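You operate a simulated robot arm through the tools that you are given. There is no shell and no other tool. Be economical: measure what you need, move in short steps, check, and stop when the job is done.

You run a simulated two-armed robot. Do the job below in one go: nothing can be reset, and whatever is moved stays where it is left.

## Task
Unpack the green headphones on to the tape square and size both sides to the seat card's notch.
Fine: hold the band while sliding; the case may stay open.

Only the result counts: the job must be done as asked and must still hold three seconds after the hand-in. Knocking over, shifting, dropping, spilling or breaking anything else fails it.

## Robot
Two 7-joint arms with two-finger parallel grippers on one trunk, on a base that drives. Base frame: it is fixed to the floor where the robot stands at the start and does not move with it; the origin is under the middle of the robot, x ahead of it, y to its left, z up. Lengths are in mm, angles in degrees, forces in N, time in s.
The left shoulder is at the start at [40, 101, 1145], the right one opposite. With the tool pointing down near the work surface each hand reaches from about 100 to 480 mm from the robot's upright axis, wherever it stands, measured 20 degrees to its own side. Places, roughly: green tape square [600, -600, 700]; grey case lid [600, -200, 800]; red-marked ear cup [500, -200, 800]; white-marked ear cup [600, -200, 800]. Payload 2.4 kg a hand.
Tool frame (each hand has its own): the origin (TCP) lies between the finger pads and is the grasp point; the fingertips stand 24 mm ahead of it; z points along the fingers, y is the line along which they close. Largest opening 68 mm; finger width 17, thickness 10; the body of the gripper, 40 by 70 mm, starts 41 mm behind the TCP.
Orientation is that of the tool frame in the base frame, as [roll, pitch, yaw] about the fixed x, y, z axes, in that order (R = Rz(yaw) Ry(pitch) Rx(roll)). With the fingers straight down and closing along the base's y, the tool's x points along the base's -x, its y along +y and its z along -z.

## Interface
- The arms move only by the tool send_rows. It takes "left_targets", "right_targets" or both (then of equal length, played together; a hand with none holds still); each is a list of rows, each a list of 7 numbers: the opening in per cent of the stroke, from 0 (shut) to 100 (fully open), then the shift along the tool's x, y, z in mm, then the turn, a rotation vector about the tool's x, y, z in degrees. In form: [[grip, x, y, z, wx, wy, wz], ...]. A call has 1 to 8 rows; each row is the pose to reach, as a shift and turn from the pose commanded when the call began, along the tool's axes at that moment. Each row takes 0.2 s and may step no farther than 50 mm and 8.6 degrees from the row before; otherwise, or with a gripper value out of range, the whole call is refused. Where a pose cannot be reached the arm comes as near as it can. A force on the tool above 40 N (or 10 N above the force at the start of the call, whichever is more), or a blocked arm, ends the call early, and 0.2 s more pass. The fingers move at their own pace (about 72 mm/s each) and stop on an object; they squeeze with about 45 N. The grip force told is the motor's: it shows also when the fingers shut on nothing. Time passes only in rows, and 0.2 s behind the last, so rows that repeat a pose let the fingers close. The reply holds the time, the measured pose of the TCP, the force on the tool along the base axes, the opening and the grip force, in the units named above and with some noise, with the torque about the TCP (base axes, N m) and any sound that the robot's microphone picked up.
- Cameras (640 x 400 px; columns grow to the right, rows downward): "scene" is now at [121.2, -40.2, 1325.2]; the picture's right is [-0.42, -0.91, 0.00], its down [-0.33, 0.16, -0.93] and it looks along [0.84, -0.39, -0.37] (base axes); focal length 216 px, centre (320, 200). "left" rides on the left gripper at [84, -11, -75] in its tool frame; the picture's right is [0.13, 0.99, 0.00], its down [-0.60, 0.08, -0.79] and it looks along [-0.79, 0.10, 0.61] (tool axes); focal length 251 px, centre (320, 200). "right" rides on the right gripper at [84, 11, -75] in its tool frame; the picture's right is [-0.13, 0.99, 0.00], its down [-0.60, -0.08, -0.79] and it looks along [-0.79, -0.10, 0.61] (tool axes); focal length 251 px, centre (320, 200). There is no depth. A picture from a camera that has moved, and an enlarged one, comes with that camera's place and axes in the base frame and with its lens.
- grab_frame(camera): a new picture of that camera. It takes no simulated time.
- move_column(by): slides the trunk up (or, below 0, down) by that many mm; the arms and the scene camera ride with it, the base frame stays. It gives what a move gives, with no picture.
- drive_base(legs): drives the robot by 1 to 6 legs, each [ahead, left, turn to the left] in mm, mm and degrees, along the robot's own axes; the way and the turn of a leg run together, so that a leg with both is an arc; at most 1500 mm and 180 degrees a leg. The arms and the cameras ride along, it lands a little off, and it stops where it bumps. It gives what a move gives.
- pan_tilt(pan, tilt): turns the head with the scene camera to pan (to the left, within 86 degrees either way) and tilt (down, from -29 to 69), counted from straight ahead of the robot. It gives what a move gives.
- inspect(camera, box): a new picture of the part [left, top, right, bottom] of that camera's present view, enlarged. It takes no simulated time.
- close_job(): hands the job in; it is judged then, once.

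Go step by step. Nothing tells you exact positions but the pictures and the camera data: compare them with the known pose of the tool, close in by small moves and look again before you grip or let go. The budget is 120 turns and 100 pictures, counting those below and the enlarged ones. Unless the task says otherwise, let go and move clear before handing in.

The tools are called by a JSON object that holds its "api" and its "payload". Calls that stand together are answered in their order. send_rows: Moves the arms, as the interface text tells. Its arguments: {"type":"object","properties":{"left_targets":{"type":"array","items":{"type":"array","items":{"type":"number"}}},"right_targets":{"type":"array","items":{"type":"array","items":{"type":"number"}}}},"required":[]} The other tools are called the same way: move_column (by) slides the trunk up or down; drive_base (legs) drives the base; pan_tilt (pan, tilt) turns the head that bears the scene camera; grab_frame (camera) takes a picture; inspect (camera, box) takes an enlarged picture of a part of a camera's view; close_job () hands the job in.

At the start:

```text
t: 0.0
left_position: [274.8, -18.5, 1214.6]
left_ee_rot: [180.0, 0.0, 180.0]
left_force: [0.0, 0.4, 0.1]
left_ft_torque: [0.0, 0.02, 0.0]
left_opening: 68.1
left_finger_force: 0.2
right_position: [251.8, -208.0, 1248.3]
right_ee_rot: [-179.9, 0.0, -180.0]
right_force: [1.0, -0.3, 0.2]
right_ft_torque: [0.0, 0.0, -0.03]
right_opening: 68.1
right_finger_force: 0.1
trunk travel left (down, up): [-359.0, 490.0]
robot x, y, heading: [-4.1, -1.3, 0.0]
head pan, tilt: [-25.1, 21.6]
```

scene: 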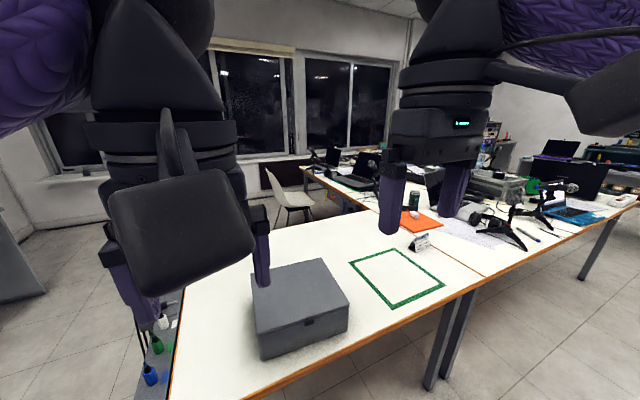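
right: 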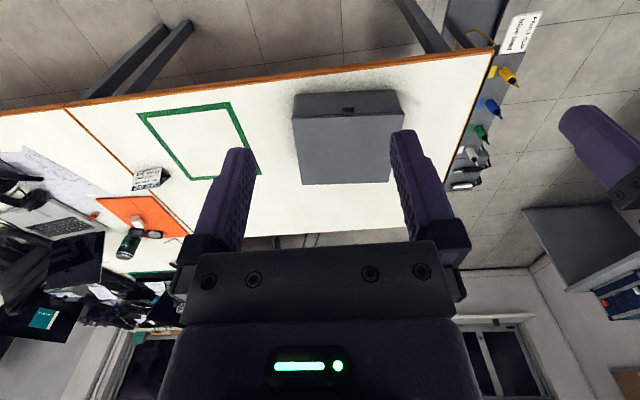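
left: 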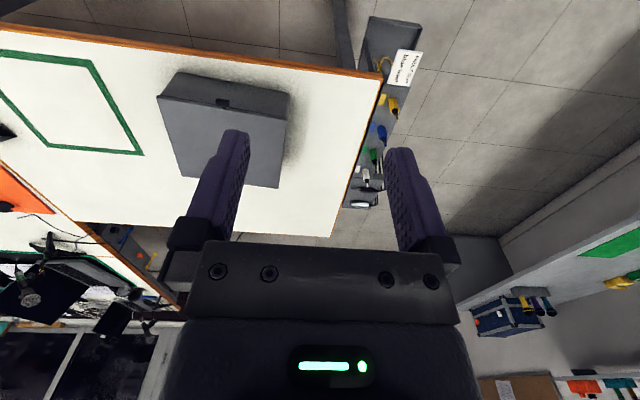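

I see a closed grey case, the green tape square to its right, and a small card standing behind the square. I'll look closer at the case and the card first.

{"api": "inspect", "payload": {"camera": "scene", "box": [230, 230, 390, 370]}}

{"api": "inspect", "payload": {"camera": "scene", "box": [390, 170, 470, 260]}}

{"api": "inspect", "payload": {"camera": "right", "box": [100, 80, 440, 280]}}

```text
2.86 times, centred on (310, 300) of scene
camera zoom: at [121.2, -40.2, 1325.2], right [-0.42, -0.91, 0.0], down [-0.33, 0.16, -0.93], along [0.84, -0.39, -0.37], focal length 616 px, centre (349, -86)
```

zoom: 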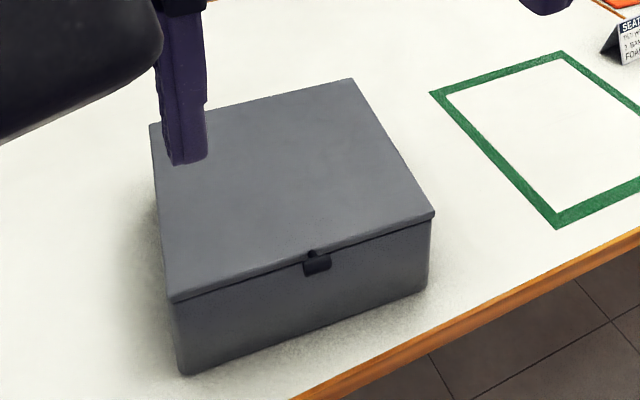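

```text
4.44 times, centred on (430, 215) of scene
camera zoom: at [121.2, -40.2, 1325.2], right [-0.42, -0.91, 0.0], down [-0.33, 0.16, -0.93], along [0.84, -0.39, -0.37], focal length 958 px, centre (-169, 133)
```

zoom: 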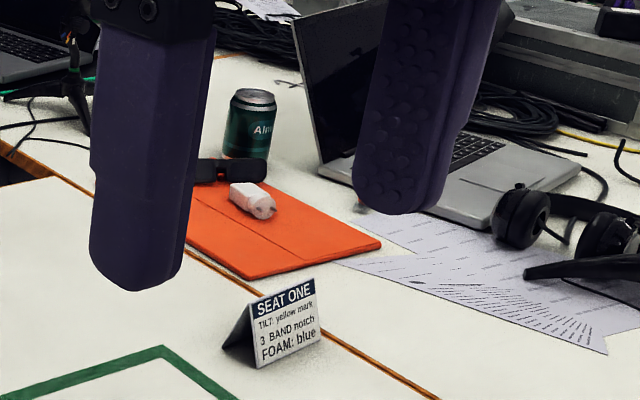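

```text
1.88 times, centred on (270, 180) of right
camera zoom: at [166.9, -197.8, 1324.2], right [0.13, 0.99, 0.0], down [0.6, -0.08, 0.79], along [0.79, -0.1, -0.61], focal length 473 px, centre (414, 238)
```

zoom: 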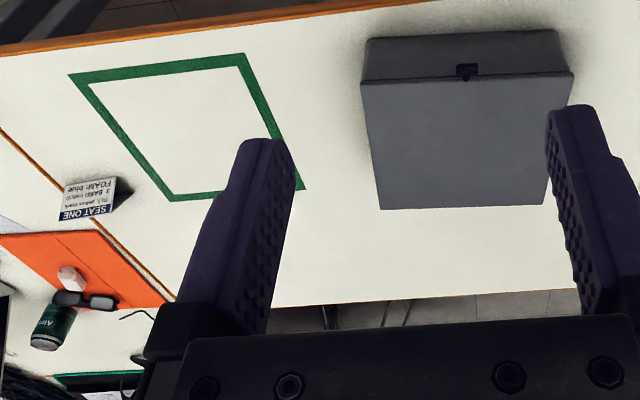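

Card reads "BAND notch 3". The case spans roughly x 520–780, y −340…−60, with its top at z≈800, and has a latch tab facing me. I'll drive closer and look at the tab.

{"api": "drive_base", "payload": {"legs": [[150, -150, 0]]}}

{"api": "pan_tilt", "payload": {"pan": -10, "tilt": 45}}

{"api": "grab_frame", "payload": {"camera": "scene"}}

{"api": "grab_frame", "payload": {"camera": "left"}}

```text
t: 1.6
left_position: [425.9, -167.8, 1212.7]
left_ee_rot: [179.9, -0.2, 179.9]
left_force: [0.2, -0.4, -1.0]
left_ft_torque: [-0.03, 0.04, -0.01]
left_opening: 68.2
left_finger_force: 0.0
right_position: [401.9, -357.0, 1248.7]
right_ee_rot: [180.0, 0.1, 180.0]
right_force: [0.4, -0.6, -1.8]
right_ft_torque: [-0.01, 0.02, 0.01]
right_opening: 68.2
right_finger_force: 0.1
trunk travel left (down, up): [-359.0, 490.0]
robot x, y, heading: [151.6, -150.6, 0.2]
head pan, tilt: [-25.1, 21.6]
```

```text
t: 2.5
left_position: [426.2, -167.0, 1212.8]
left_ee_rot: [-180.0, 0.0, 180.0]
left_force: [0.3, 0.6, -0.5]
left_ft_torque: [-0.02, 0.0, -0.06]
left_opening: 68.0
left_finger_force: 0.0
right_position: [402.8, -357.0, 1249.5]
right_ee_rot: [180.0, 0.0, -179.9]
right_force: [1.0, 0.7, -0.4]
right_ft_torque: [0.02, 0.03, 0.01]
right_opening: 68.2
right_finger_force: 0.1
trunk travel left (down, up): [-359.0, 490.0]
robot x, y, heading: [154.1, -150.2, 0.0]
head pan, tilt: [-10.0, 45.0]
```

```text
93 pictures are left
camera scene: at [268.1, -163.8, 1289.2], right [-0.17, -0.98, 0.0], down [-0.7, 0.12, -0.71], along [0.7, -0.12, -0.71], focal length 216 px, centre (320, 200)
```

scene: 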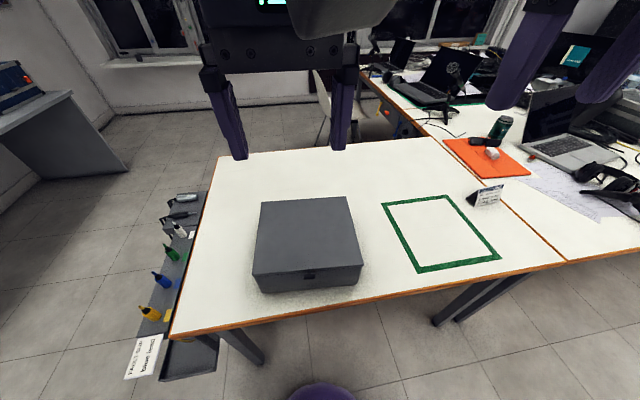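

```text
92 pictures are left
camera left: at [342.6, -178.2, 1289.0], right [-0.13, 0.99, 0.0], down [0.6, 0.08, 0.79], along [0.79, 0.1, -0.61], focal length 251 px, centre (320, 200)
```

left: 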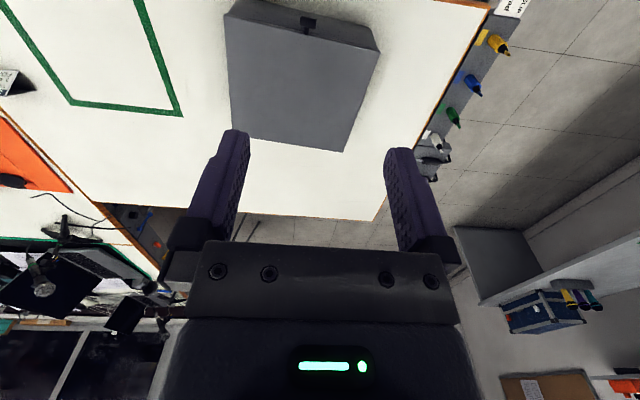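

{"api": "inspect", "payload": {"camera": "scene", "box": [240, 180, 380, 300]}}

{"api": "inspect", "payload": {"camera": "scene", "box": [460, 170, 520, 220]}}

```text
3.33 times, centred on (310, 240) of scene
camera zoom: at [268.1, -163.8, 1289.2], right [-0.17, -0.98, 0.0], down [-0.7, 0.12, -0.71], along [0.7, -0.12, -0.71], focal length 719 px, centre (353, 67)
```

zoom: 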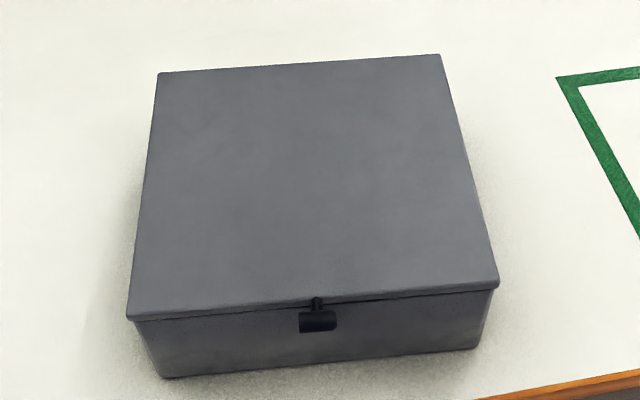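

```text
8.00 times, centred on (490, 195) of scene
camera zoom: at [268.1, -163.8, 1289.2], right [-0.17, -0.98, 0.0], down [-0.7, 0.12, -0.71], along [0.7, -0.12, -0.71], focal length 1725 px, centre (-1040, 240)
```

zoom: 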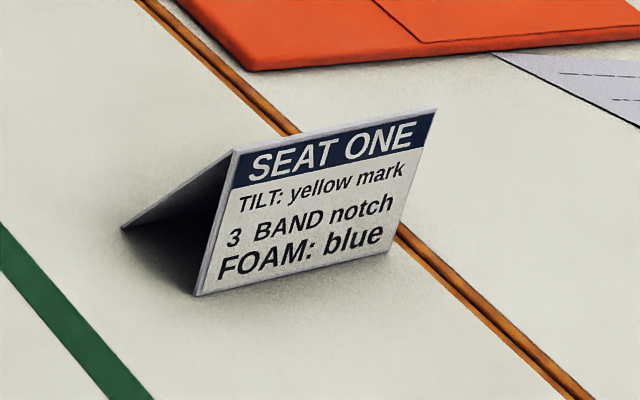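

Card says notch 3. The tab sits near (508, −179, 786). I'll tilt the left hand 45° forward and approach for a look.

{"api": "send_rows", "payload": {"left_targets": [[100, 1, -1, 43, 0, -7.5, 0], [100, 2, -3, 86, 0, -15, 0], [100, 3, -4, 129, 0, -22.5, 0], [100, 4, -5, 172, 0, -30, 0], [100, 5, -6, 215, 0, -37.5, 0], [100, 6, -8, 258, 0, -45, 0], [100, 6, -8, 300, 0, -45, 0], [100, 6, -8, 330, 0, -45, 0]]}}

{"api": "grab_frame", "payload": {"camera": "left"}}

{"api": "grab_frame", "payload": {"camera": "scene"}}

```text
t: 4.3
left_position: [421.4, -175.5, 882.6]
left_ee_rot: [180.0, 44.9, 179.9]
left_force: [-0.2, 0.7, -0.6]
left_ft_torque: [-0.03, 0.0, 0.02]
left_opening: 68.4
left_finger_force: 0.0
right_position: [402.5, -357.0, 1249.7]
right_ee_rot: [-180.0, 0.0, 180.0]
right_force: [-0.2, 0.4, 0.0]
right_ft_torque: [-0.03, 0.02, -0.03]
right_opening: 67.9
right_finger_force: 0.0
trunk travel left (down, up): [-359.0, 490.0]
robot x, y, heading: [149.8, -148.3, -0.1]
head pan, tilt: [-10.0, 45.0]
```

```text
89 pictures are left
camera left: at [308.9, -186.7, 876.3], right [-0.09, 0.99, -0.09], down [-0.13, 0.08, 0.99], along [0.99, 0.1, 0.13], focal length 251 px, centre (320, 200)
```

left: 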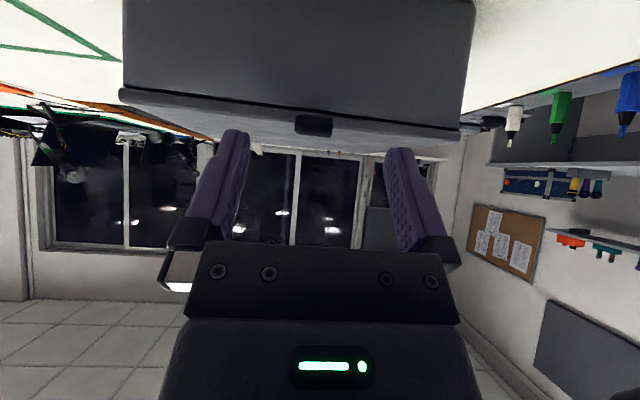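

```text
88 pictures are left
camera scene: at [268.0, -163.7, 1289.1], right [-0.17, -0.98, 0.0], down [-0.7, 0.12, -0.71], along [0.7, -0.12, -0.71], focal length 216 px, centre (320, 200)
```

scene: 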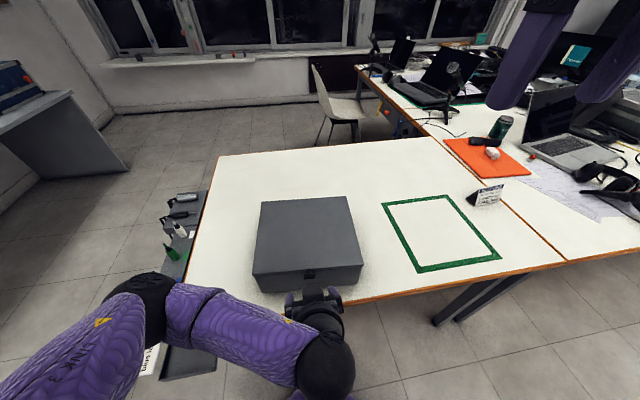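

{"api": "inspect", "payload": {"camera": "left", "box": [240, 70, 400, 170]}}

```text
4.00 times, centred on (320, 120) of left
camera zoom: at [308.9, -186.7, 876.3], right [-0.09, 0.99, -0.09], down [-0.13, 0.08, 0.99], along [0.99, 0.1, 0.13], focal length 1006 px, centre (320, 520)
```

zoom: 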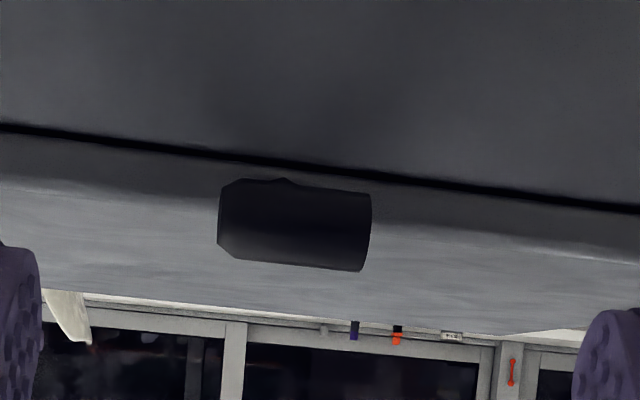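

The knob triangulates to about (479, −177, 848), so the lid top is near 845 and the table near 750. Moving in partway to check.

{"api": "send_rows", "payload": {"left_targets": [[100, -8, -1, 8, 0, 0, 0], [100, -16, -1, 16, 0, 0, 0], [100, -16, -1, 25, 0, 0, 0]]}}

{"api": "grab_frame", "payload": {"camera": "left"}}

{"api": "inspect", "payload": {"camera": "scene", "box": [240, 220, 400, 320]}}

```text
t: 5.1
left_position: [450.7, -176.5, 875.7]
left_ee_rot: [179.9, 45.0, 179.9]
left_force: [0.7, 0.4, -0.5]
left_ft_torque: [0.0, 0.0, 0.02]
left_opening: 67.9
left_finger_force: 0.1
right_position: [401.1, -357.1, 1248.9]
right_ee_rot: [180.0, 0.0, 180.0]
right_force: [-0.2, 1.0, -0.6]
right_ft_torque: [0.0, 0.01, 0.02]
right_opening: 68.2
right_finger_force: 0.1
trunk travel left (down, up): [-359.0, 490.0]
robot x, y, heading: [153.1, -151.1, -0.2]
head pan, tilt: [-10.0, 45.0]
```

```text
86 pictures are left
camera left: at [337.6, -187.5, 870.9], right [-0.09, 0.99, -0.09], down [-0.13, 0.08, 0.99], along [0.99, 0.1, 0.12], focal length 251 px, centre (320, 200)
```

left: 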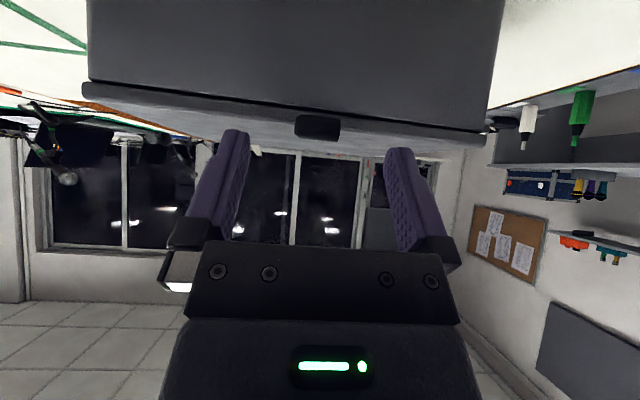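

```text
4.00 times, centred on (320, 270) of scene
camera zoom: at [268.1, -163.8, 1289.1], right [-0.17, -0.98, 0.0], down [-0.7, 0.12, -0.71], along [0.7, -0.12, -0.71], focal length 862 px, centre (320, -80)
```

zoom: 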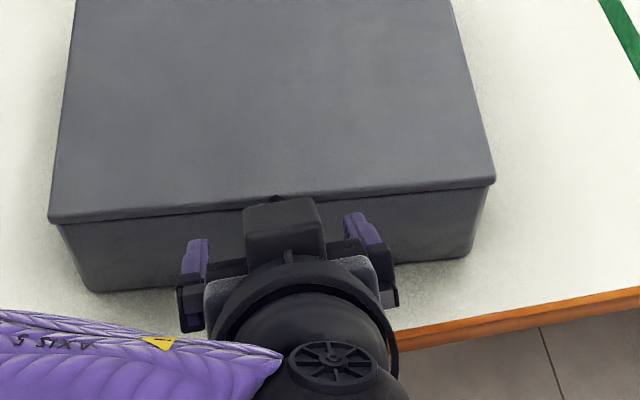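

{"api": "send_rows", "payload": {"left_targets": [[100, -1, -1, 10, 0, 0, 0], [100, -1, -2, 20, 0, 0, 0], [100, -1, -2, 28, 0, 0, 0]]}}

{"api": "inspect", "payload": {"camera": "left", "box": [160, 80, 480, 280]}}

```text
t: 5.9
left_position: [471.7, -177.7, 857.5]
left_ee_rot: [180.0, 45.0, 179.9]
left_force: [-0.7, -0.4, -0.5]
left_ft_torque: [0.04, -0.02, -0.01]
left_opening: 67.8
left_finger_force: 0.0
right_position: [402.4, -357.4, 1250.0]
right_ee_rot: [-179.9, 0.1, -180.0]
right_force: [-0.1, 0.2, -0.2]
right_ft_torque: [-0.03, 0.0, 0.02]
right_opening: 68.0
right_finger_force: 0.1
trunk travel left (down, up): [-359.0, 490.0]
robot x, y, heading: [153.4, -150.0, -0.1]
head pan, tilt: [-10.0, 45.0]
```

```text
2.00 times, centred on (320, 180) of left
camera zoom: at [358.4, -189.8, 852.1], right [-0.09, 0.99, -0.09], down [-0.13, 0.08, 0.99], along [0.99, 0.1, 0.12], focal length 503 px, centre (320, 240)
```

zoom: 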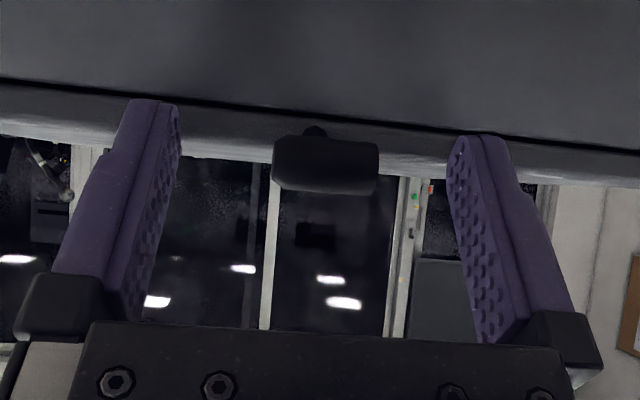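

{"api": "send_rows", "payload": {"left_targets": [[70, 0, 1.5, 0, 0, 0, 0], [50, 0, 1.5, 0, 0, 0, 0], [40, 0, 1.5, 0, 0, 0, 0], [0, 0, 1.5, 0, 0, 0, 0], [0, 0, 1.5, 0, 0, 0, 0]]}}

{"api": "inspect", "payload": {"camera": "left", "box": [160, 80, 480, 280]}}

```text
t: 7.1
left_position: [470.4, -176.7, 858.1]
left_ee_rot: [179.9, 45.0, 179.9]
left_force: [0.4, -7.5, 0.4]
left_ft_torque: [-0.19, 0.1, -0.5]
left_opening: 24.2
left_finger_force: 40.4
right_position: [402.5, -358.6, 1248.9]
right_ee_rot: [179.9, 0.0, 180.0]
right_force: [-0.3, -0.6, 0.3]
right_ft_torque: [0.01, 0.02, 0.02]
right_opening: 68.1
right_finger_force: 0.0
trunk travel left (down, up): [-359.0, 490.0]
robot x, y, heading: [153.5, -151.3, -0.1]
head pan, tilt: [-10.0, 45.0]
```

```text
2.00 times, centred on (320, 180) of left
camera zoom: at [357.7, -188.7, 851.9], right [-0.09, 0.99, -0.09], down [-0.13, 0.08, 0.99], along [0.99, 0.1, 0.12], focal length 503 px, centre (320, 240)
```

zoom: 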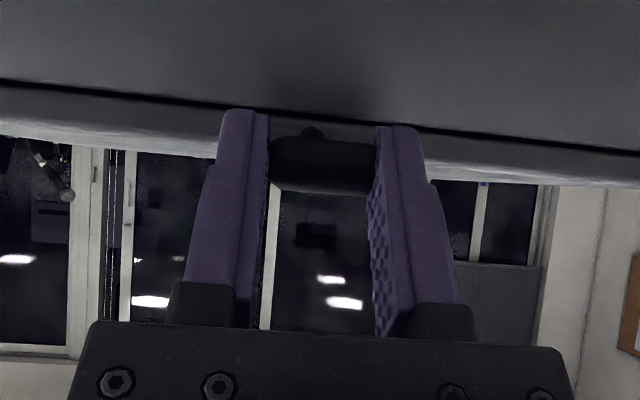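

The knob is gripped. I'll lift the lid along its arc (radius about 242), letting the knob pivot between the pads, and watch the forces.

{"api": "send_rows", "payload": {"left_targets": [[0, 0, -1, 0, 0, 0, 0], [0, -6.2, -1, -6, 0, 0, 0], [0, -12.4, -1, -11.6, 0, 0, 0], [0, -18.9, -1, -17, 0, 0, 0], [0, -25.5, -1.2, -22.1, 0, 0, 0]]}}

{"api": "grab_frame", "payload": {"camera": "scene"}}

```text
t: 8.3
left_position: [472.8, -178.6, 892.2]
left_ee_rot: [179.9, 44.9, 179.9]
left_force: [2.7, -2.2, 0.2]
left_ft_torque: [0.09, 1.2, -0.42]
left_opening: 24.5
left_finger_force: 40.1
right_position: [403.6, -358.5, 1247.7]
right_ee_rot: [-180.0, -0.1, -180.0]
right_force: [-0.2, 0.0, 0.3]
right_ft_torque: [0.01, 0.0, 0.01]
right_opening: 67.9
right_finger_force: 0.1
trunk travel left (down, up): [-359.0, 490.0]
robot x, y, heading: [153.5, -150.5, -0.1]
head pan, tilt: [-10.0, 45.0]
```

```text
82 pictures are left
camera scene: at [269.1, -164.2, 1288.9], right [-0.17, -0.98, 0.0], down [-0.7, 0.12, -0.71], along [0.7, -0.12, -0.71], focal length 216 px, centre (320, 200)
```

scene: 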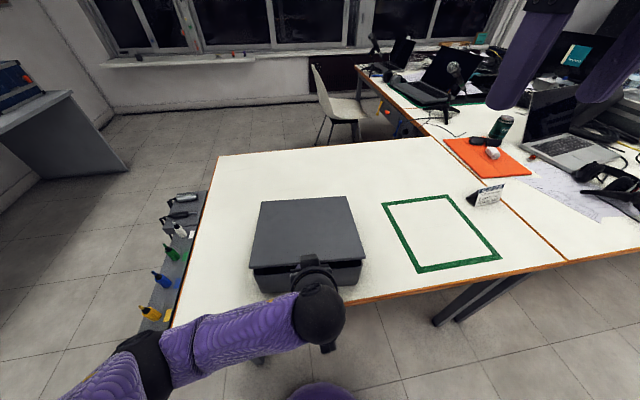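

{"api": "send_rows", "payload": {"left_targets": [[0, -13.8, -0.2, -9.7, 0, 0, 0], [0, -28.3, -0.5, -18.4, 0, 0, 0], [0, -43.3, -0.9, -26.1, 0, 0, 0], [0, -58.8, -1.4, -32.7, 0, 0, 0], [0, -74.8, -1.9, -38.2, 0, 0, 0], [0, -91.1, -2.6, -42.5, 0, 0, 0], [0, -107.7, -3.3, -45.7, 0, 0, 0]]}}

{"api": "grab_frame", "payload": {"camera": "scene"}}

{"api": "grab_frame", "payload": {"camera": "left"}}

```text
t: 9.9
left_position: [515.7, -181.3, 1000.0]
left_ee_rot: [179.9, 44.7, 180.0]
left_force: [0.8, -0.9, -0.6]
left_ft_torque: [0.09, 1.21, -0.41]
left_opening: 24.4
left_finger_force: 39.7
right_position: [402.8, -356.3, 1249.6]
right_ee_rot: [-180.0, 0.0, -180.0]
right_force: [-0.9, -0.1, -0.6]
right_ft_torque: [-0.01, 0.02, 0.04]
right_opening: 67.8
right_finger_force: 0.0
trunk travel left (down, up): [-359.0, 490.0]
robot x, y, heading: [151.6, -151.5, 0.1]
head pan, tilt: [-10.0, 45.0]
```

```text
81 pictures are left
camera scene: at [269.2, -163.8, 1288.9], right [-0.17, -0.98, 0.0], down [-0.7, 0.12, -0.71], along [0.7, -0.12, -0.71], focal length 216 px, centre (320, 200)
```

scene: 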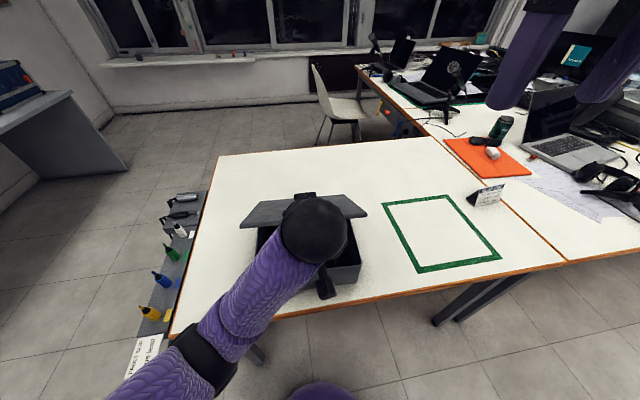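

```text
80 pictures are left
camera left: at [403.7, -192.3, 993.9], right [-0.09, 0.99, -0.09], down [-0.13, 0.08, 0.99], along [0.99, 0.1, 0.12], focal length 251 px, centre (320, 200)
```

left: 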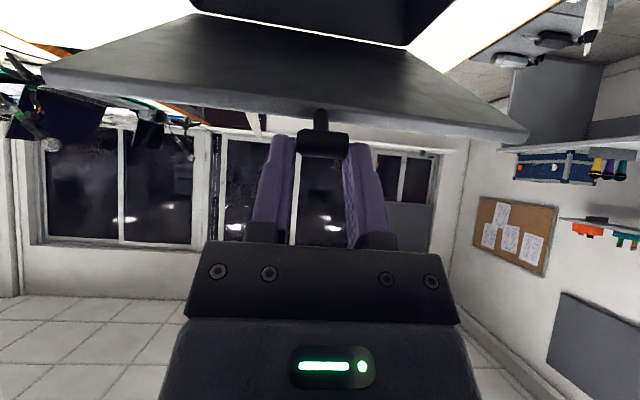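

{"api": "send_rows", "payload": {"left_targets": [[0, -12.6, -0.6, -1.3, 0, 0, 0], [0, -25.2, -1.2, -2.6, 0, 0, 0], [0, -37.9, -1.8, -2.6, 0, 0, 0], [0, -50.6, -2.5, -2.6, 0, 0, 0], [0, -63.2, -3.2, -1.5, 0, 0, 0], [0, -75.8, -4, 0, 0, 0, 0], [0, -88.2, -4.8, 2.4, 0, 0, 0], [0, -100.5, -5.6, 5.2, 0, 0, 0]]}}

{"api": "inspect", "payload": {"camera": "scene", "box": [220, 140, 420, 320]}}

```text
t: 11.7
left_position: [590.9, -185.1, 1068.8]
left_ee_rot: [180.0, 45.0, -180.0]
left_force: [-7.8, 7.0, -0.1]
left_ft_torque: [0.02, 1.25, -0.25]
left_opening: 24.3
left_finger_force: 39.6
right_position: [401.7, -356.2, 1249.3]
right_ee_rot: [-180.0, 0.0, -179.9]
right_force: [0.2, 0.1, 0.5]
right_ft_torque: [-0.04, -0.02, -0.02]
right_opening: 68.1
right_finger_force: 0.1
trunk travel left (down, up): [-359.0, 490.0]
robot x, y, heading: [153.1, -146.1, 0.1]
head pan, tilt: [-10.0, 45.0]
```

```text
2.22 times, centred on (320, 230) of scene
camera zoom: at [267.0, -162.6, 1289.2], right [-0.17, -0.98, 0.0], down [-0.7, 0.12, -0.71], along [0.7, -0.12, -0.71], focal length 479 px, centre (320, 133)
```

zoom: 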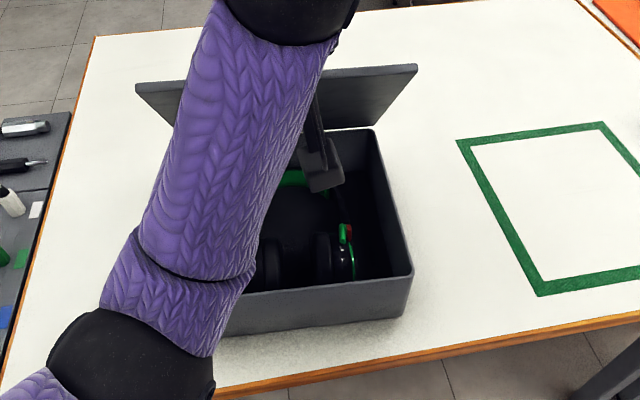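

{"api": "send_rows", "payload": {"left_targets": [[0, -12, 1, 3.8, 0, 0, 0], [0, -24.1, 1, 7.9, 0, 0, 0], [0, -35.8, 1, 12.8, 0, 0, 0], [0, -47.2, 0.5, 18.1, 0, 0, 0], [0, -58.4, 0.3, 24.2, 0, 0, 0], [0, -69.2, 0, 30.8, 0, 0, 0], [0, -79.7, -0.5, 38, 0, 0, 0], [0, -89.7, -1, 45.7, 0, 0, 0]]}}

{"api": "grab_frame", "payload": {"camera": "left"}}

{"api": "grab_frame", "payload": {"camera": "scene"}}

```text
t: 13.5
left_position: [686.3, -190.2, 1099.8]
left_ee_rot: [180.0, 45.0, 179.9]
left_force: [-6.4, -3.7, 0.1]
left_ft_torque: [0.01, 1.11, 0.01]
left_opening: 23.6
left_finger_force: 40.0
right_position: [402.5, -357.5, 1249.0]
right_ee_rot: [-179.9, 0.0, 179.8]
right_force: [0.8, -0.2, 0.5]
right_ft_torque: [0.03, 0.03, 0.03]
right_opening: 67.9
right_finger_force: 0.1
trunk travel left (down, up): [-359.0, 490.0]
robot x, y, heading: [150.7, -148.5, -0.1]
head pan, tilt: [-10.0, 45.0]
```

```text
78 pictures are left
camera left: at [573.5, -200.9, 1093.3], right [-0.09, 0.99, -0.09], down [-0.13, 0.08, 0.99], along [0.99, 0.1, 0.13], focal length 251 px, centre (320, 200)
```

left: 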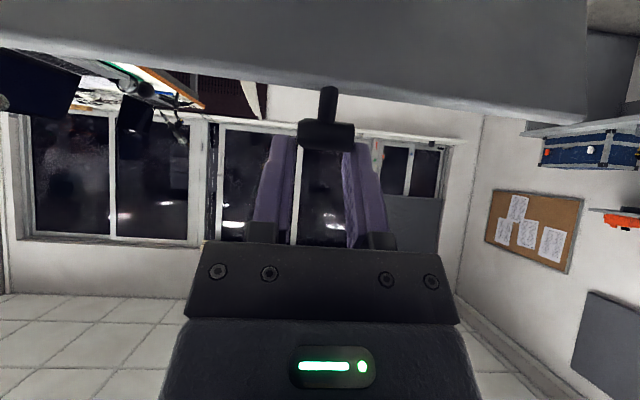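

```text
77 pictures are left
camera scene: at [267.5, -164.5, 1289.1], right [-0.17, -0.98, 0.0], down [-0.7, 0.12, -0.71], along [0.7, -0.12, -0.71], focal length 216 px, centre (320, 200)
```

scene: 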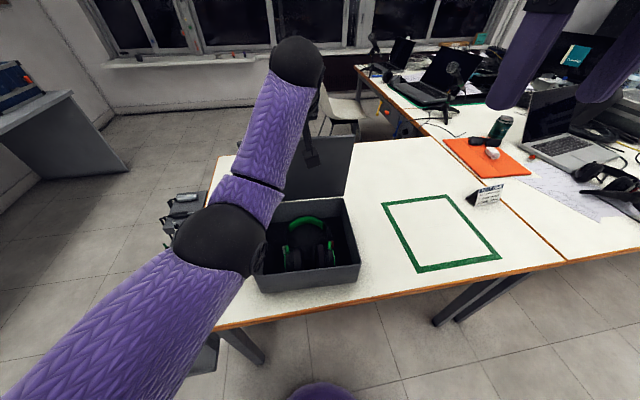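

{"api": "send_rows", "payload": {"left_targets": [[0, -6.4, -0.8, 5.5, 0, 0, 0], [0, -12.8, -1.5, 11.1, 0, 0, 0], [0, -18.8, -2, 17, 0, 0, 0], [0, -24.7, -2.5, 23, 0, 0, 0], [0, -30.3, -3, 29.4, 0, 0, 0], [0, -35.8, -3.5, 35.8, 0, 0, 0]]}}

```text
t: 14.9
left_position: [724.7, -181.2, 1087.8]
left_ee_rot: [179.9, 45.0, -180.0]
left_force: [0.6, -0.4, 0.1]
left_ft_torque: [0.0, 0.01, 0.0]
left_opening: 0.1
left_finger_force: 23.6
left hand out of reach, approached as far as the arm can: row 5, 6
right_position: [402.2, -356.0, 1248.4]
right_ee_rot: [180.0, 0.0, -180.0]
right_force: [0.3, 0.5, -0.5]
right_ft_torque: [0.0, 0.04, -0.04]
right_opening: 68.1
right_finger_force: 0.0
trunk travel left (down, up): [-359.0, 490.0]
robot x, y, heading: [153.3, -147.7, 0.1]
head pan, tilt: [-10.0, 45.0]
```

{"api": "grab_frame", "payload": {"camera": "scene"}}

{"api": "grab_frame", "payload": {"camera": "left"}}

```text
76 pictures are left
camera scene: at [268.7, -163.4, 1289.0], right [-0.17, -0.98, 0.0], down [-0.7, 0.12, -0.71], along [0.7, -0.12, -0.71], focal length 216 px, centre (320, 200)
```

scene: 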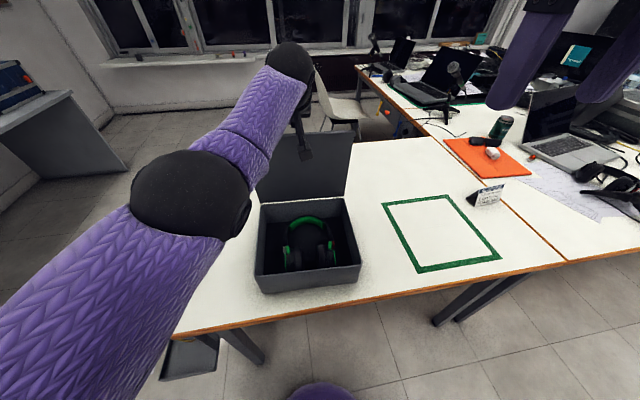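

```text
75 pictures are left
camera left: at [611.2, -192.9, 1082.2], right [-0.09, 0.99, -0.09], down [-0.13, 0.08, 0.99], along [0.99, 0.1, 0.12], focal length 251 px, centre (320, 200)
```

left: 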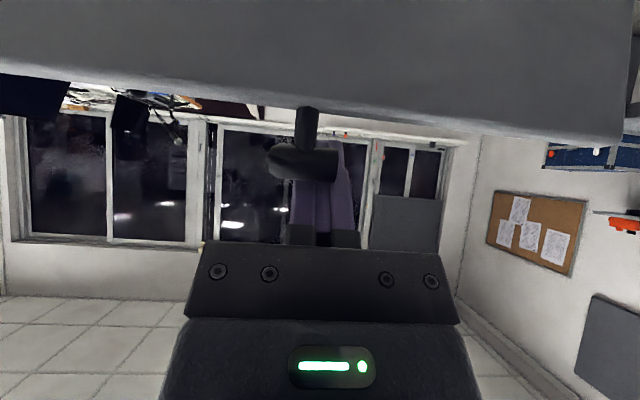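

The knob slipped out near vertical, and the lid seems to stand by itself. I'll take the fingers sideways (+y) clear of the knob, then back.

{"api": "send_rows", "payload": {"left_targets": [[0, 0, 15, 0, 0, 0, 0], [0, 0, 30, 0, 0, 0, 0], [0, 0, 50, 0, 0, 0, 0], [0, 0, 70, -5, 0, 0, 0], [0, 0, 70, -40, 0, 0, 0], [0, 0, 70, -80, 0, 0, 0]]}}

{"api": "grab_frame", "payload": {"camera": "left"}}

{"api": "grab_frame", "payload": {"camera": "scene"}}

```text
t: 16.3
left_position: [664.0, -110.9, 1144.9]
left_ee_rot: [180.0, 44.9, -180.0]
left_force: [0.1, -0.2, -0.2]
left_ft_torque: [0.0, 0.0, 0.0]
left_opening: 0.1
left_finger_force: 23.1
right_position: [402.4, -356.2, 1249.0]
right_ee_rot: [-180.0, 0.0, 180.0]
right_force: [-0.6, 0.1, -0.4]
right_ft_torque: [0.0, 0.01, 0.02]
right_opening: 68.0
right_finger_force: 0.1
trunk travel left (down, up): [-359.0, 490.0]
robot x, y, heading: [150.1, -149.3, -0.3]
head pan, tilt: [-10.0, 45.0]
```

```text
74 pictures are left
camera left: at [551.1, -121.6, 1139.2], right [-0.09, 0.99, -0.09], down [-0.13, 0.08, 0.99], along [0.99, 0.1, 0.12], focal length 251 px, centre (320, 200)
```

left: 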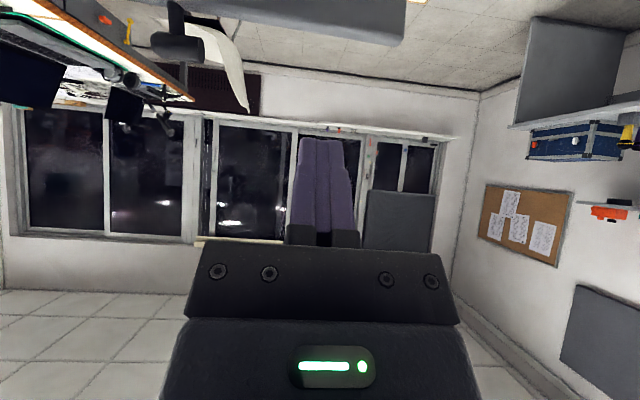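

```text
73 pictures are left
camera scene: at [267.9, -163.9, 1289.1], right [-0.17, -0.98, 0.0], down [-0.7, 0.12, -0.71], along [0.7, -0.12, -0.71], focal length 216 px, centre (320, 200)
```

scene: 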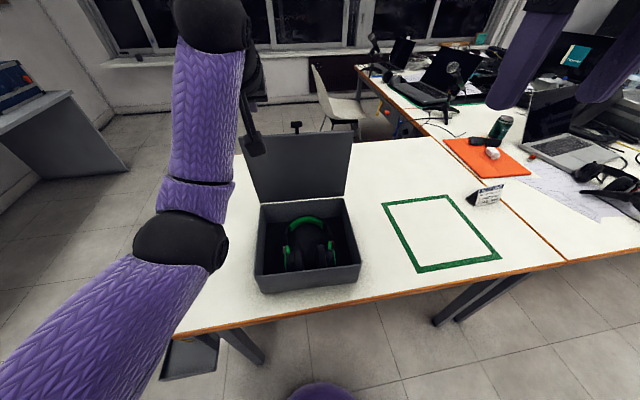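

The lid stays up on its own. I'll retract the left arm and look into the case.

{"api": "send_rows", "payload": {"left_targets": [[20, 18, 7, -28, 0, 5.6, 0], [40, 37, 15, -56, 0, 11.2, 0], [60, 55, 22, -85, 0, 16.8, 0], [80, 74, 30, -113, 0, 22.4, 0], [100, 92, 37, -141, 0, 28, 0], [100, 111, 45, -170, 0, 33.6, 0], [100, 130, 52, -198, 0, 39.2, 0], [100, 148, 60, -226, 0, 45, 0]]}}

{"api": "inspect", "payload": {"camera": "scene", "box": [240, 120, 380, 300]}}

{"api": "inspect", "payload": {"camera": "scene", "box": [265, 205, 355, 275]}}

{"api": "grab_frame", "payload": {"camera": "right"}}

```text
t: 16.9
left_position: [634.5, -100.9, 1153.2]
left_ee_rot: [-179.3, 37.1, -179.0]
left_force: [9.3, 0.1, -1.4]
left_ft_torque: [0.03, -0.23, 0.14]
left_opening: 27.0
left_finger_force: 0.1
left hand out of reach, approached as far as the arm can: row 2
right_position: [402.4, -355.6, 1250.0]
right_ee_rot: [180.0, 0.0, 179.9]
right_force: [0.2, 0.0, 1.1]
right_ft_torque: [-0.02, -0.02, -0.01]
right_opening: 68.3
right_finger_force: 0.0
trunk travel left (down, up): [-359.0, 490.0]
robot x, y, heading: [152.9, -149.8, -0.1]
head pan, tilt: [-10.0, 45.0]
stopped in row 2 (left hand): the force on the tool passed its limit at 73 N (the readings are from after the stop); the commanded pose is now the measured one
```

```text
2.22 times, centred on (310, 210) of scene
camera zoom: at [268.7, -163.1, 1289.0], right [-0.17, -0.98, 0.0], down [-0.7, 0.12, -0.71], along [0.7, -0.12, -0.71], focal length 479 px, centre (342, 178)
```

zoom: 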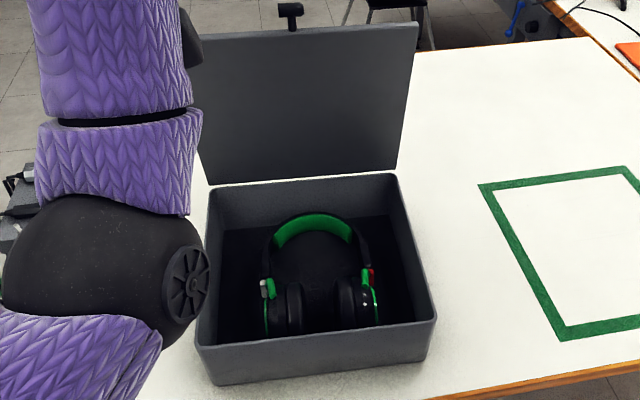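

```text
5.71 times, centred on (310, 240) of scene
camera zoom: at [268.7, -163.1, 1289.0], right [-0.17, -0.98, 0.0], down [-0.7, 0.12, -0.71], along [0.7, -0.12, -0.71], focal length 1232 px, centre (377, -29)
```

zoom: 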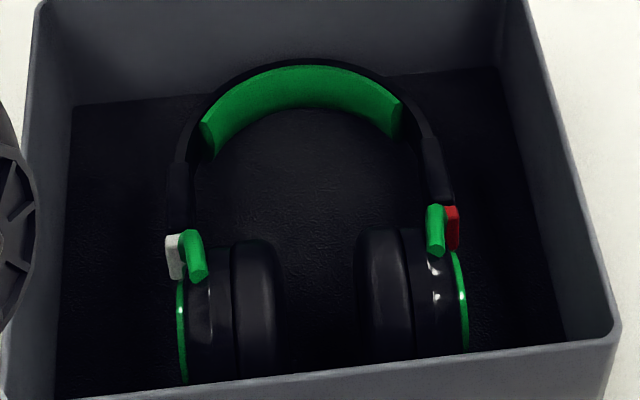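

```text
70 pictures are left
camera right: at [318.3, -346.1, 1324.2], right [0.13, 0.99, 0.0], down [0.6, -0.08, 0.79], along [0.79, -0.1, -0.61], focal length 251 px, centre (320, 200)
```

right: 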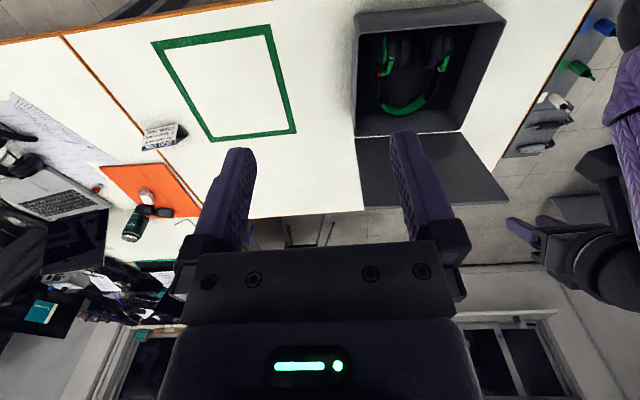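

Something (arm posture) tripped the force limit; lid and case look undisturbed. I'll retract the left hand straight back without turning it.

{"api": "send_rows", "payload": {"left_targets": [[40, 8, 0, -6, 0, 0, 0], [60, 24, 0, -18, 0, 0, 0], [80, 48, 0, -36, 0, 0, 0], [100, 80, 0, -60, 0, 0, 0], [100, 112, 0, -84, 0, 0, 0], [100, 144, 0, -108, 0, 0, 0]]}}

{"api": "grab_frame", "payload": {"camera": "scene"}}

```text
t: 17.3
left_position: [631.9, -101.7, 1152.4]
left_ee_rot: [-179.2, 37.8, -178.9]
left_force: [10.1, -3.6, -1.3]
left_ft_torque: [0.0, -0.13, 0.53]
left_opening: 40.8
left_finger_force: 0.0
left hand out of reach, approached as far as the arm can: row 1, 2
right_position: [402.5, -356.3, 1248.8]
right_ee_rot: [-180.0, 0.0, -179.9]
right_force: [0.5, 0.3, 0.2]
right_ft_torque: [0.01, 0.02, 0.0]
right_opening: 68.1
right_finger_force: 0.0
trunk travel left (down, up): [-359.0, 490.0]
robot x, y, heading: [149.9, -147.9, 0.1]
head pan, tilt: [-10.0, 45.0]
stopped in row 2 (left hand): the force on the tool passed its limit at 47 N (the readings are from after the stop); the commanded pose is now the measured one
```

```text
69 pictures are left
camera scene: at [268.1, -163.8, 1289.1], right [-0.17, -0.98, 0.0], down [-0.7, 0.12, -0.71], along [0.7, -0.12, -0.71], focal length 216 px, centre (320, 200)
```

scene: 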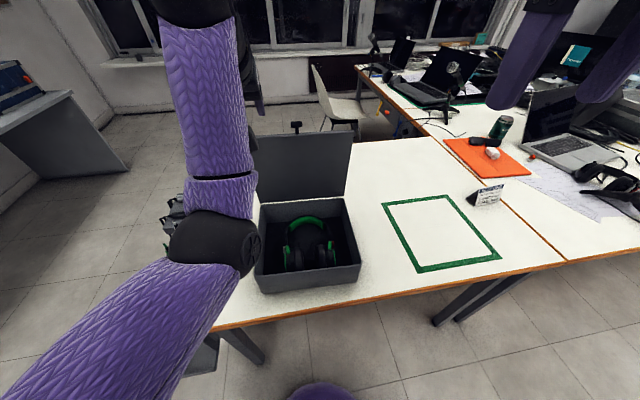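

Case and lid are unmoved, so the wrist is probably folding against the forearm. I'll retrace the path the arm came by.

{"api": "send_rows", "payload": {"left_targets": [[60, -10, -4, 12, 0, -3.5, 0], [60, -21, -9, 25, 0, -7, 0], [60, 10, -36, 30, 0, -7, 0], [60, 44, -66, 37, 0, -7, 0], [60, 85, -80, 41, 0, -7, 0], [60, 118, -80, 44, 0, -7, 0], [60, 152, -80, 46, 0, -7, 0], [60, 186, -80, 48, 0, -7, 0]]}}

```text
t: 19.3
left_position: [530.8, -175.3, 1027.2]
left_ee_rot: [179.3, 50.0, -178.7]
left_force: [-0.1, 0.6, -0.3]
left_ft_torque: [0.04, 0.01, -0.02]
left_opening: 40.8
left_finger_force: 0.0
right_position: [401.5, -355.9, 1248.4]
right_ee_rot: [180.0, 0.1, 180.0]
right_force: [0.2, -1.2, -1.0]
right_ft_torque: [0.03, -0.02, 0.01]
right_opening: 68.0
right_finger_force: 0.0
trunk travel left (down, up): [-359.0, 490.0]
robot x, y, heading: [150.3, -148.0, -0.0]
head pan, tilt: [-10.0, 45.0]
stopped in row 8 (left hand): the arm was blocked; the commanded pose is now the measured one
```

{"api": "grab_frame", "payload": {"camera": "scene"}}

{"api": "grab_frame", "payload": {"camera": "right"}}

```text
68 pictures are left
camera scene: at [268.2, -163.6, 1289.1], right [-0.17, -0.98, 0.0], down [-0.7, 0.12, -0.71], along [0.7, -0.12, -0.71], focal length 216 px, centre (320, 200)
```

scene: 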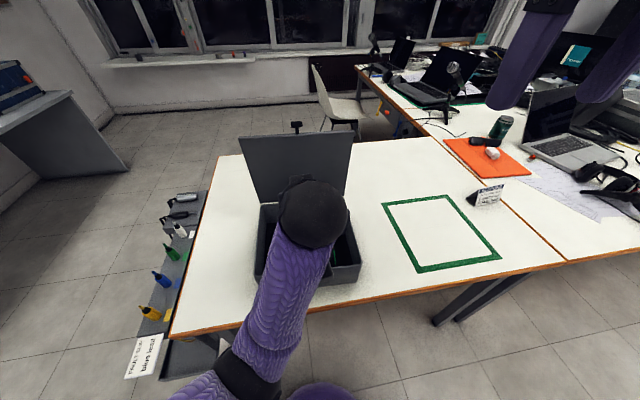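

```text
67 pictures are left
camera right: at [317.8, -346.6, 1324.2], right [0.13, 0.99, 0.0], down [0.6, -0.08, 0.79], along [0.79, -0.1, -0.61], focal length 251 px, centre (320, 200)
```

right: 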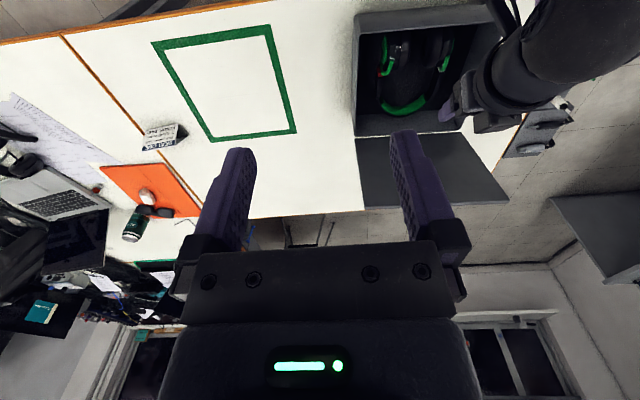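

{"api": "send_rows", "payload": {"left_targets": [[60, 2, 3, -10, 0, 5.8, 0], [60, 4, 6, -25, 0, 11.6, 0], [60, 5, 10, -50, 0, 17.4, 0], [60, 7, 13, -75, 0, 23.2, 0], [60, 9, 16, -100, 0, 29, 0], [60, 10, 20, -122, 0, 35, 0]]}}

```text
t: 20.7
left_position: [529.8, -132.6, 964.8]
left_ee_rot: [176.4, 28.9, -178.0]
left_force: [0.9, -0.1, 0.2]
left_ft_torque: [-0.03, 0.01, 0.0]
left_opening: 41.0
left_finger_force: 0.0
left hand out of reach, approached as far as the arm can: row 2, 3, 4, 5, 6
right_position: [403.7, -357.0, 1248.9]
right_ee_rot: [180.0, 0.0, 179.9]
right_force: [0.5, 0.8, 0.3]
right_ft_torque: [-0.03, -0.01, -0.03]
right_opening: 68.1
right_finger_force: 0.1
trunk travel left (down, up): [-359.0, 490.0]
robot x, y, heading: [148.3, -150.0, 0.0]
head pan, tilt: [-10.0, 45.0]
stopped in row 6 (left hand): the arm was blocked; the commanded pose is now the measured one
```

{"api": "send_rows", "payload": {"left_targets": [[60, 10, -4, -5, 0, 0, 0], [60, 25, -10, -13, 0, 0, 0], [60, 45, -15, -24, 0, 0, 0], [60, 70, -20, -38, 0, 0, 0]]}}

{"api": "grab_frame", "payload": {"camera": "scene"}}

```text
t: 21.4
left_position: [526.7, -130.3, 1011.0]
left_ee_rot: [173.5, 40.6, -178.3]
left_force: [0.2, 0.5, 0.1]
left_ft_torque: [0.0, -0.02, 0.05]
left_opening: 40.7
left_finger_force: 0.0
left hand out of reach, approached as far as the arm can: row 2, 3
right_position: [402.0, -357.3, 1248.4]
right_ee_rot: [-179.9, 0.0, 180.0]
right_force: [-0.1, 0.5, -0.4]
right_ft_torque: [0.0, 0.0, 0.01]
right_opening: 68.1
right_finger_force: 0.2
trunk travel left (down, up): [-359.0, 490.0]
robot x, y, heading: [151.6, -149.7, -0.3]
head pan, tilt: [-10.0, 45.0]
stopped in row 3 (left hand): the arm was blocked; the commanded pose is now the measured one
```

```text
66 pictures are left
camera scene: at [268.3, -163.5, 1289.1], right [-0.17, -0.98, 0.0], down [-0.7, 0.12, -0.71], along [0.7, -0.12, -0.71], focal length 216 px, centre (320, 200)
```

scene: 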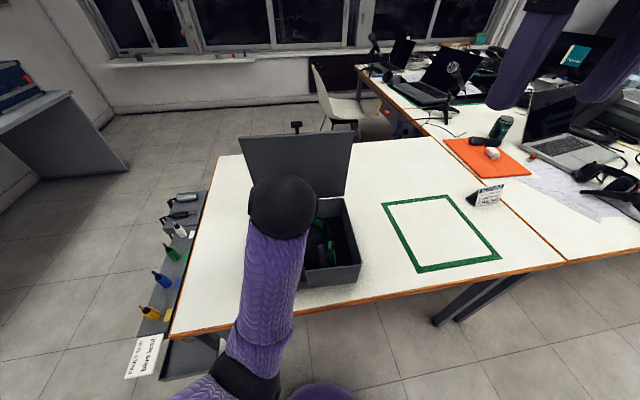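

{"api": "send_rows", "payload": {"left_targets": [[60, 0, 15, -4, 0, -2, 0], [60, 0, 35, -8, 0, -4, 0], [60, 0, 55, -12, 0, -4, 0], [60, 0, 80, -16, 0, -4, 0], [60, 0, 105, -20, 0, -4, 0], [60, 0, 130, -24, 0, -4, 0]]}}

```text
t: 22.3
left_position: [511.7, -77.0, 1024.6]
left_ee_rot: [173.0, 45.2, -178.5]
left_force: [0.5, -0.1, -0.5]
left_ft_torque: [0.01, -0.02, 0.06]
left_opening: 40.8
left_finger_force: 0.1
right_position: [402.6, -357.6, 1249.1]
right_ee_rot: [-180.0, 0.0, 179.8]
right_force: [-0.1, 0.7, -0.9]
right_ft_torque: [0.0, 0.0, 0.01]
right_opening: 67.9
right_finger_force: 0.1
trunk travel left (down, up): [-359.0, 490.0]
robot x, y, heading: [150.6, -148.5, 0.3]
head pan, tilt: [-10.0, 45.0]
stopped in row 4 (left hand): the force on the tool passed its limit at 106 N (the readings are from after the stop); the commanded pose is now the measured one
```

{"api": "grab_frame", "payload": {"camera": "left"}}

{"api": "pan_tilt", "payload": {"pan": 10, "tilt": 60}}

{"api": "grab_frame", "payload": {"camera": "scene"}}

```text
65 pictures are left
camera left: at [401.8, -100.1, 1016.2], right [-0.2, 0.98, -0.01], down [-0.14, -0.02, 0.99], along [0.97, 0.2, 0.14], focal length 251 px, centre (320, 200)
```

left: 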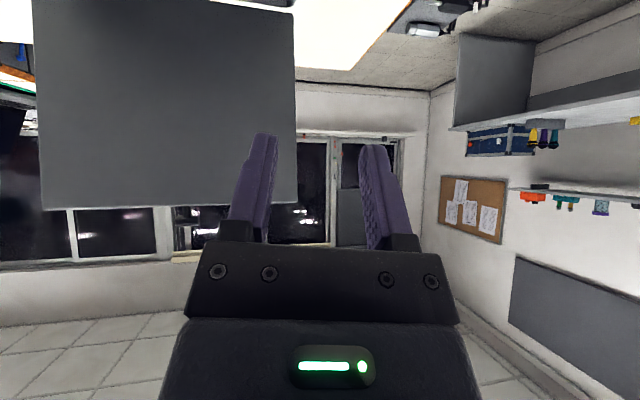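

```text
t: 23.1
left_position: [511.5, -76.5, 1022.9]
left_ee_rot: [173.1, 45.1, -178.6]
left_force: [2.9, 0.3, 0.8]
left_ft_torque: [0.01, 0.01, 0.05]
left_opening: 41.0
left_finger_force: 0.1
right_position: [402.4, -357.3, 1247.7]
right_ee_rot: [-180.0, -0.1, 179.8]
right_force: [0.1, -0.6, 0.0]
right_ft_torque: [0.0, -0.02, 0.01]
right_opening: 68.1
right_finger_force: 0.0
trunk travel left (down, up): [-359.0, 490.0]
robot x, y, heading: [149.1, -147.1, -0.2]
head pan, tilt: [10.0, 60.0]
```

```text
64 pictures are left
camera scene: at [253.7, -138.2, 1269.6], right [0.17, -0.99, 0.0], down [-0.85, -0.15, -0.5], along [0.49, 0.09, -0.87], focal length 216 px, centre (320, 200)
```

scene: 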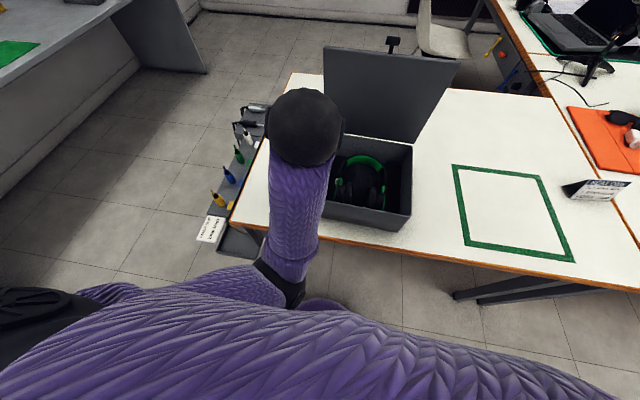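

The wrist is folded against its own forearm because the elbow is low. I'll make the gripper more horizontal and lower it to unfold.

{"api": "send_rows", "payload": {"left_targets": [[40, 0, 0, 0, 0, -5, 0], [40, 10, 0, 10, 0, -10, 0], [40, 22, 0, 22, 0, -15, 0], [40, 35, 0, 35, 0, -20, 0], [40, 50, 0, 50, 0, -20, 0], [40, 65, 0, 60, 0, -20, 0]]}}

{"api": "grab_frame", "payload": {"camera": "scene"}}

```text
t: 24.6
left_position: [538.7, -64.8, 987.0]
left_ee_rot: [162.3, 73.9, 170.6]
left_force: [-0.4, -0.6, 0.2]
left_ft_torque: [-0.01, 0.0, -0.01]
left_opening: 27.2
left_finger_force: 0.0
right_position: [402.2, -357.8, 1249.6]
right_ee_rot: [180.0, 0.0, 179.9]
right_force: [0.1, -0.9, 0.1]
right_ft_torque: [0.0, 0.0, 0.01]
right_opening: 67.9
right_finger_force: 0.0
trunk travel left (down, up): [-359.0, 490.0]
robot x, y, heading: [150.3, -150.3, -0.1]
head pan, tilt: [10.0, 60.0]
stopped in row 6 (left hand): the arm was blocked; the commanded pose is now the measured one
```

```text
63 pictures are left
camera scene: at [253.6, -138.0, 1269.6], right [0.17, -0.98, 0.0], down [-0.85, -0.15, -0.5], along [0.49, 0.09, -0.87], focal length 216 px, centre (320, 200)
```

scene: 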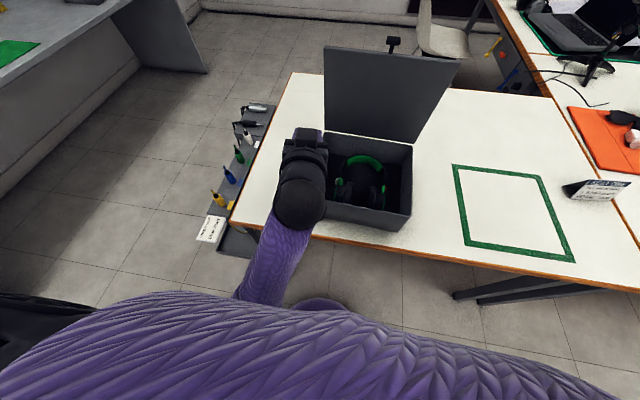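

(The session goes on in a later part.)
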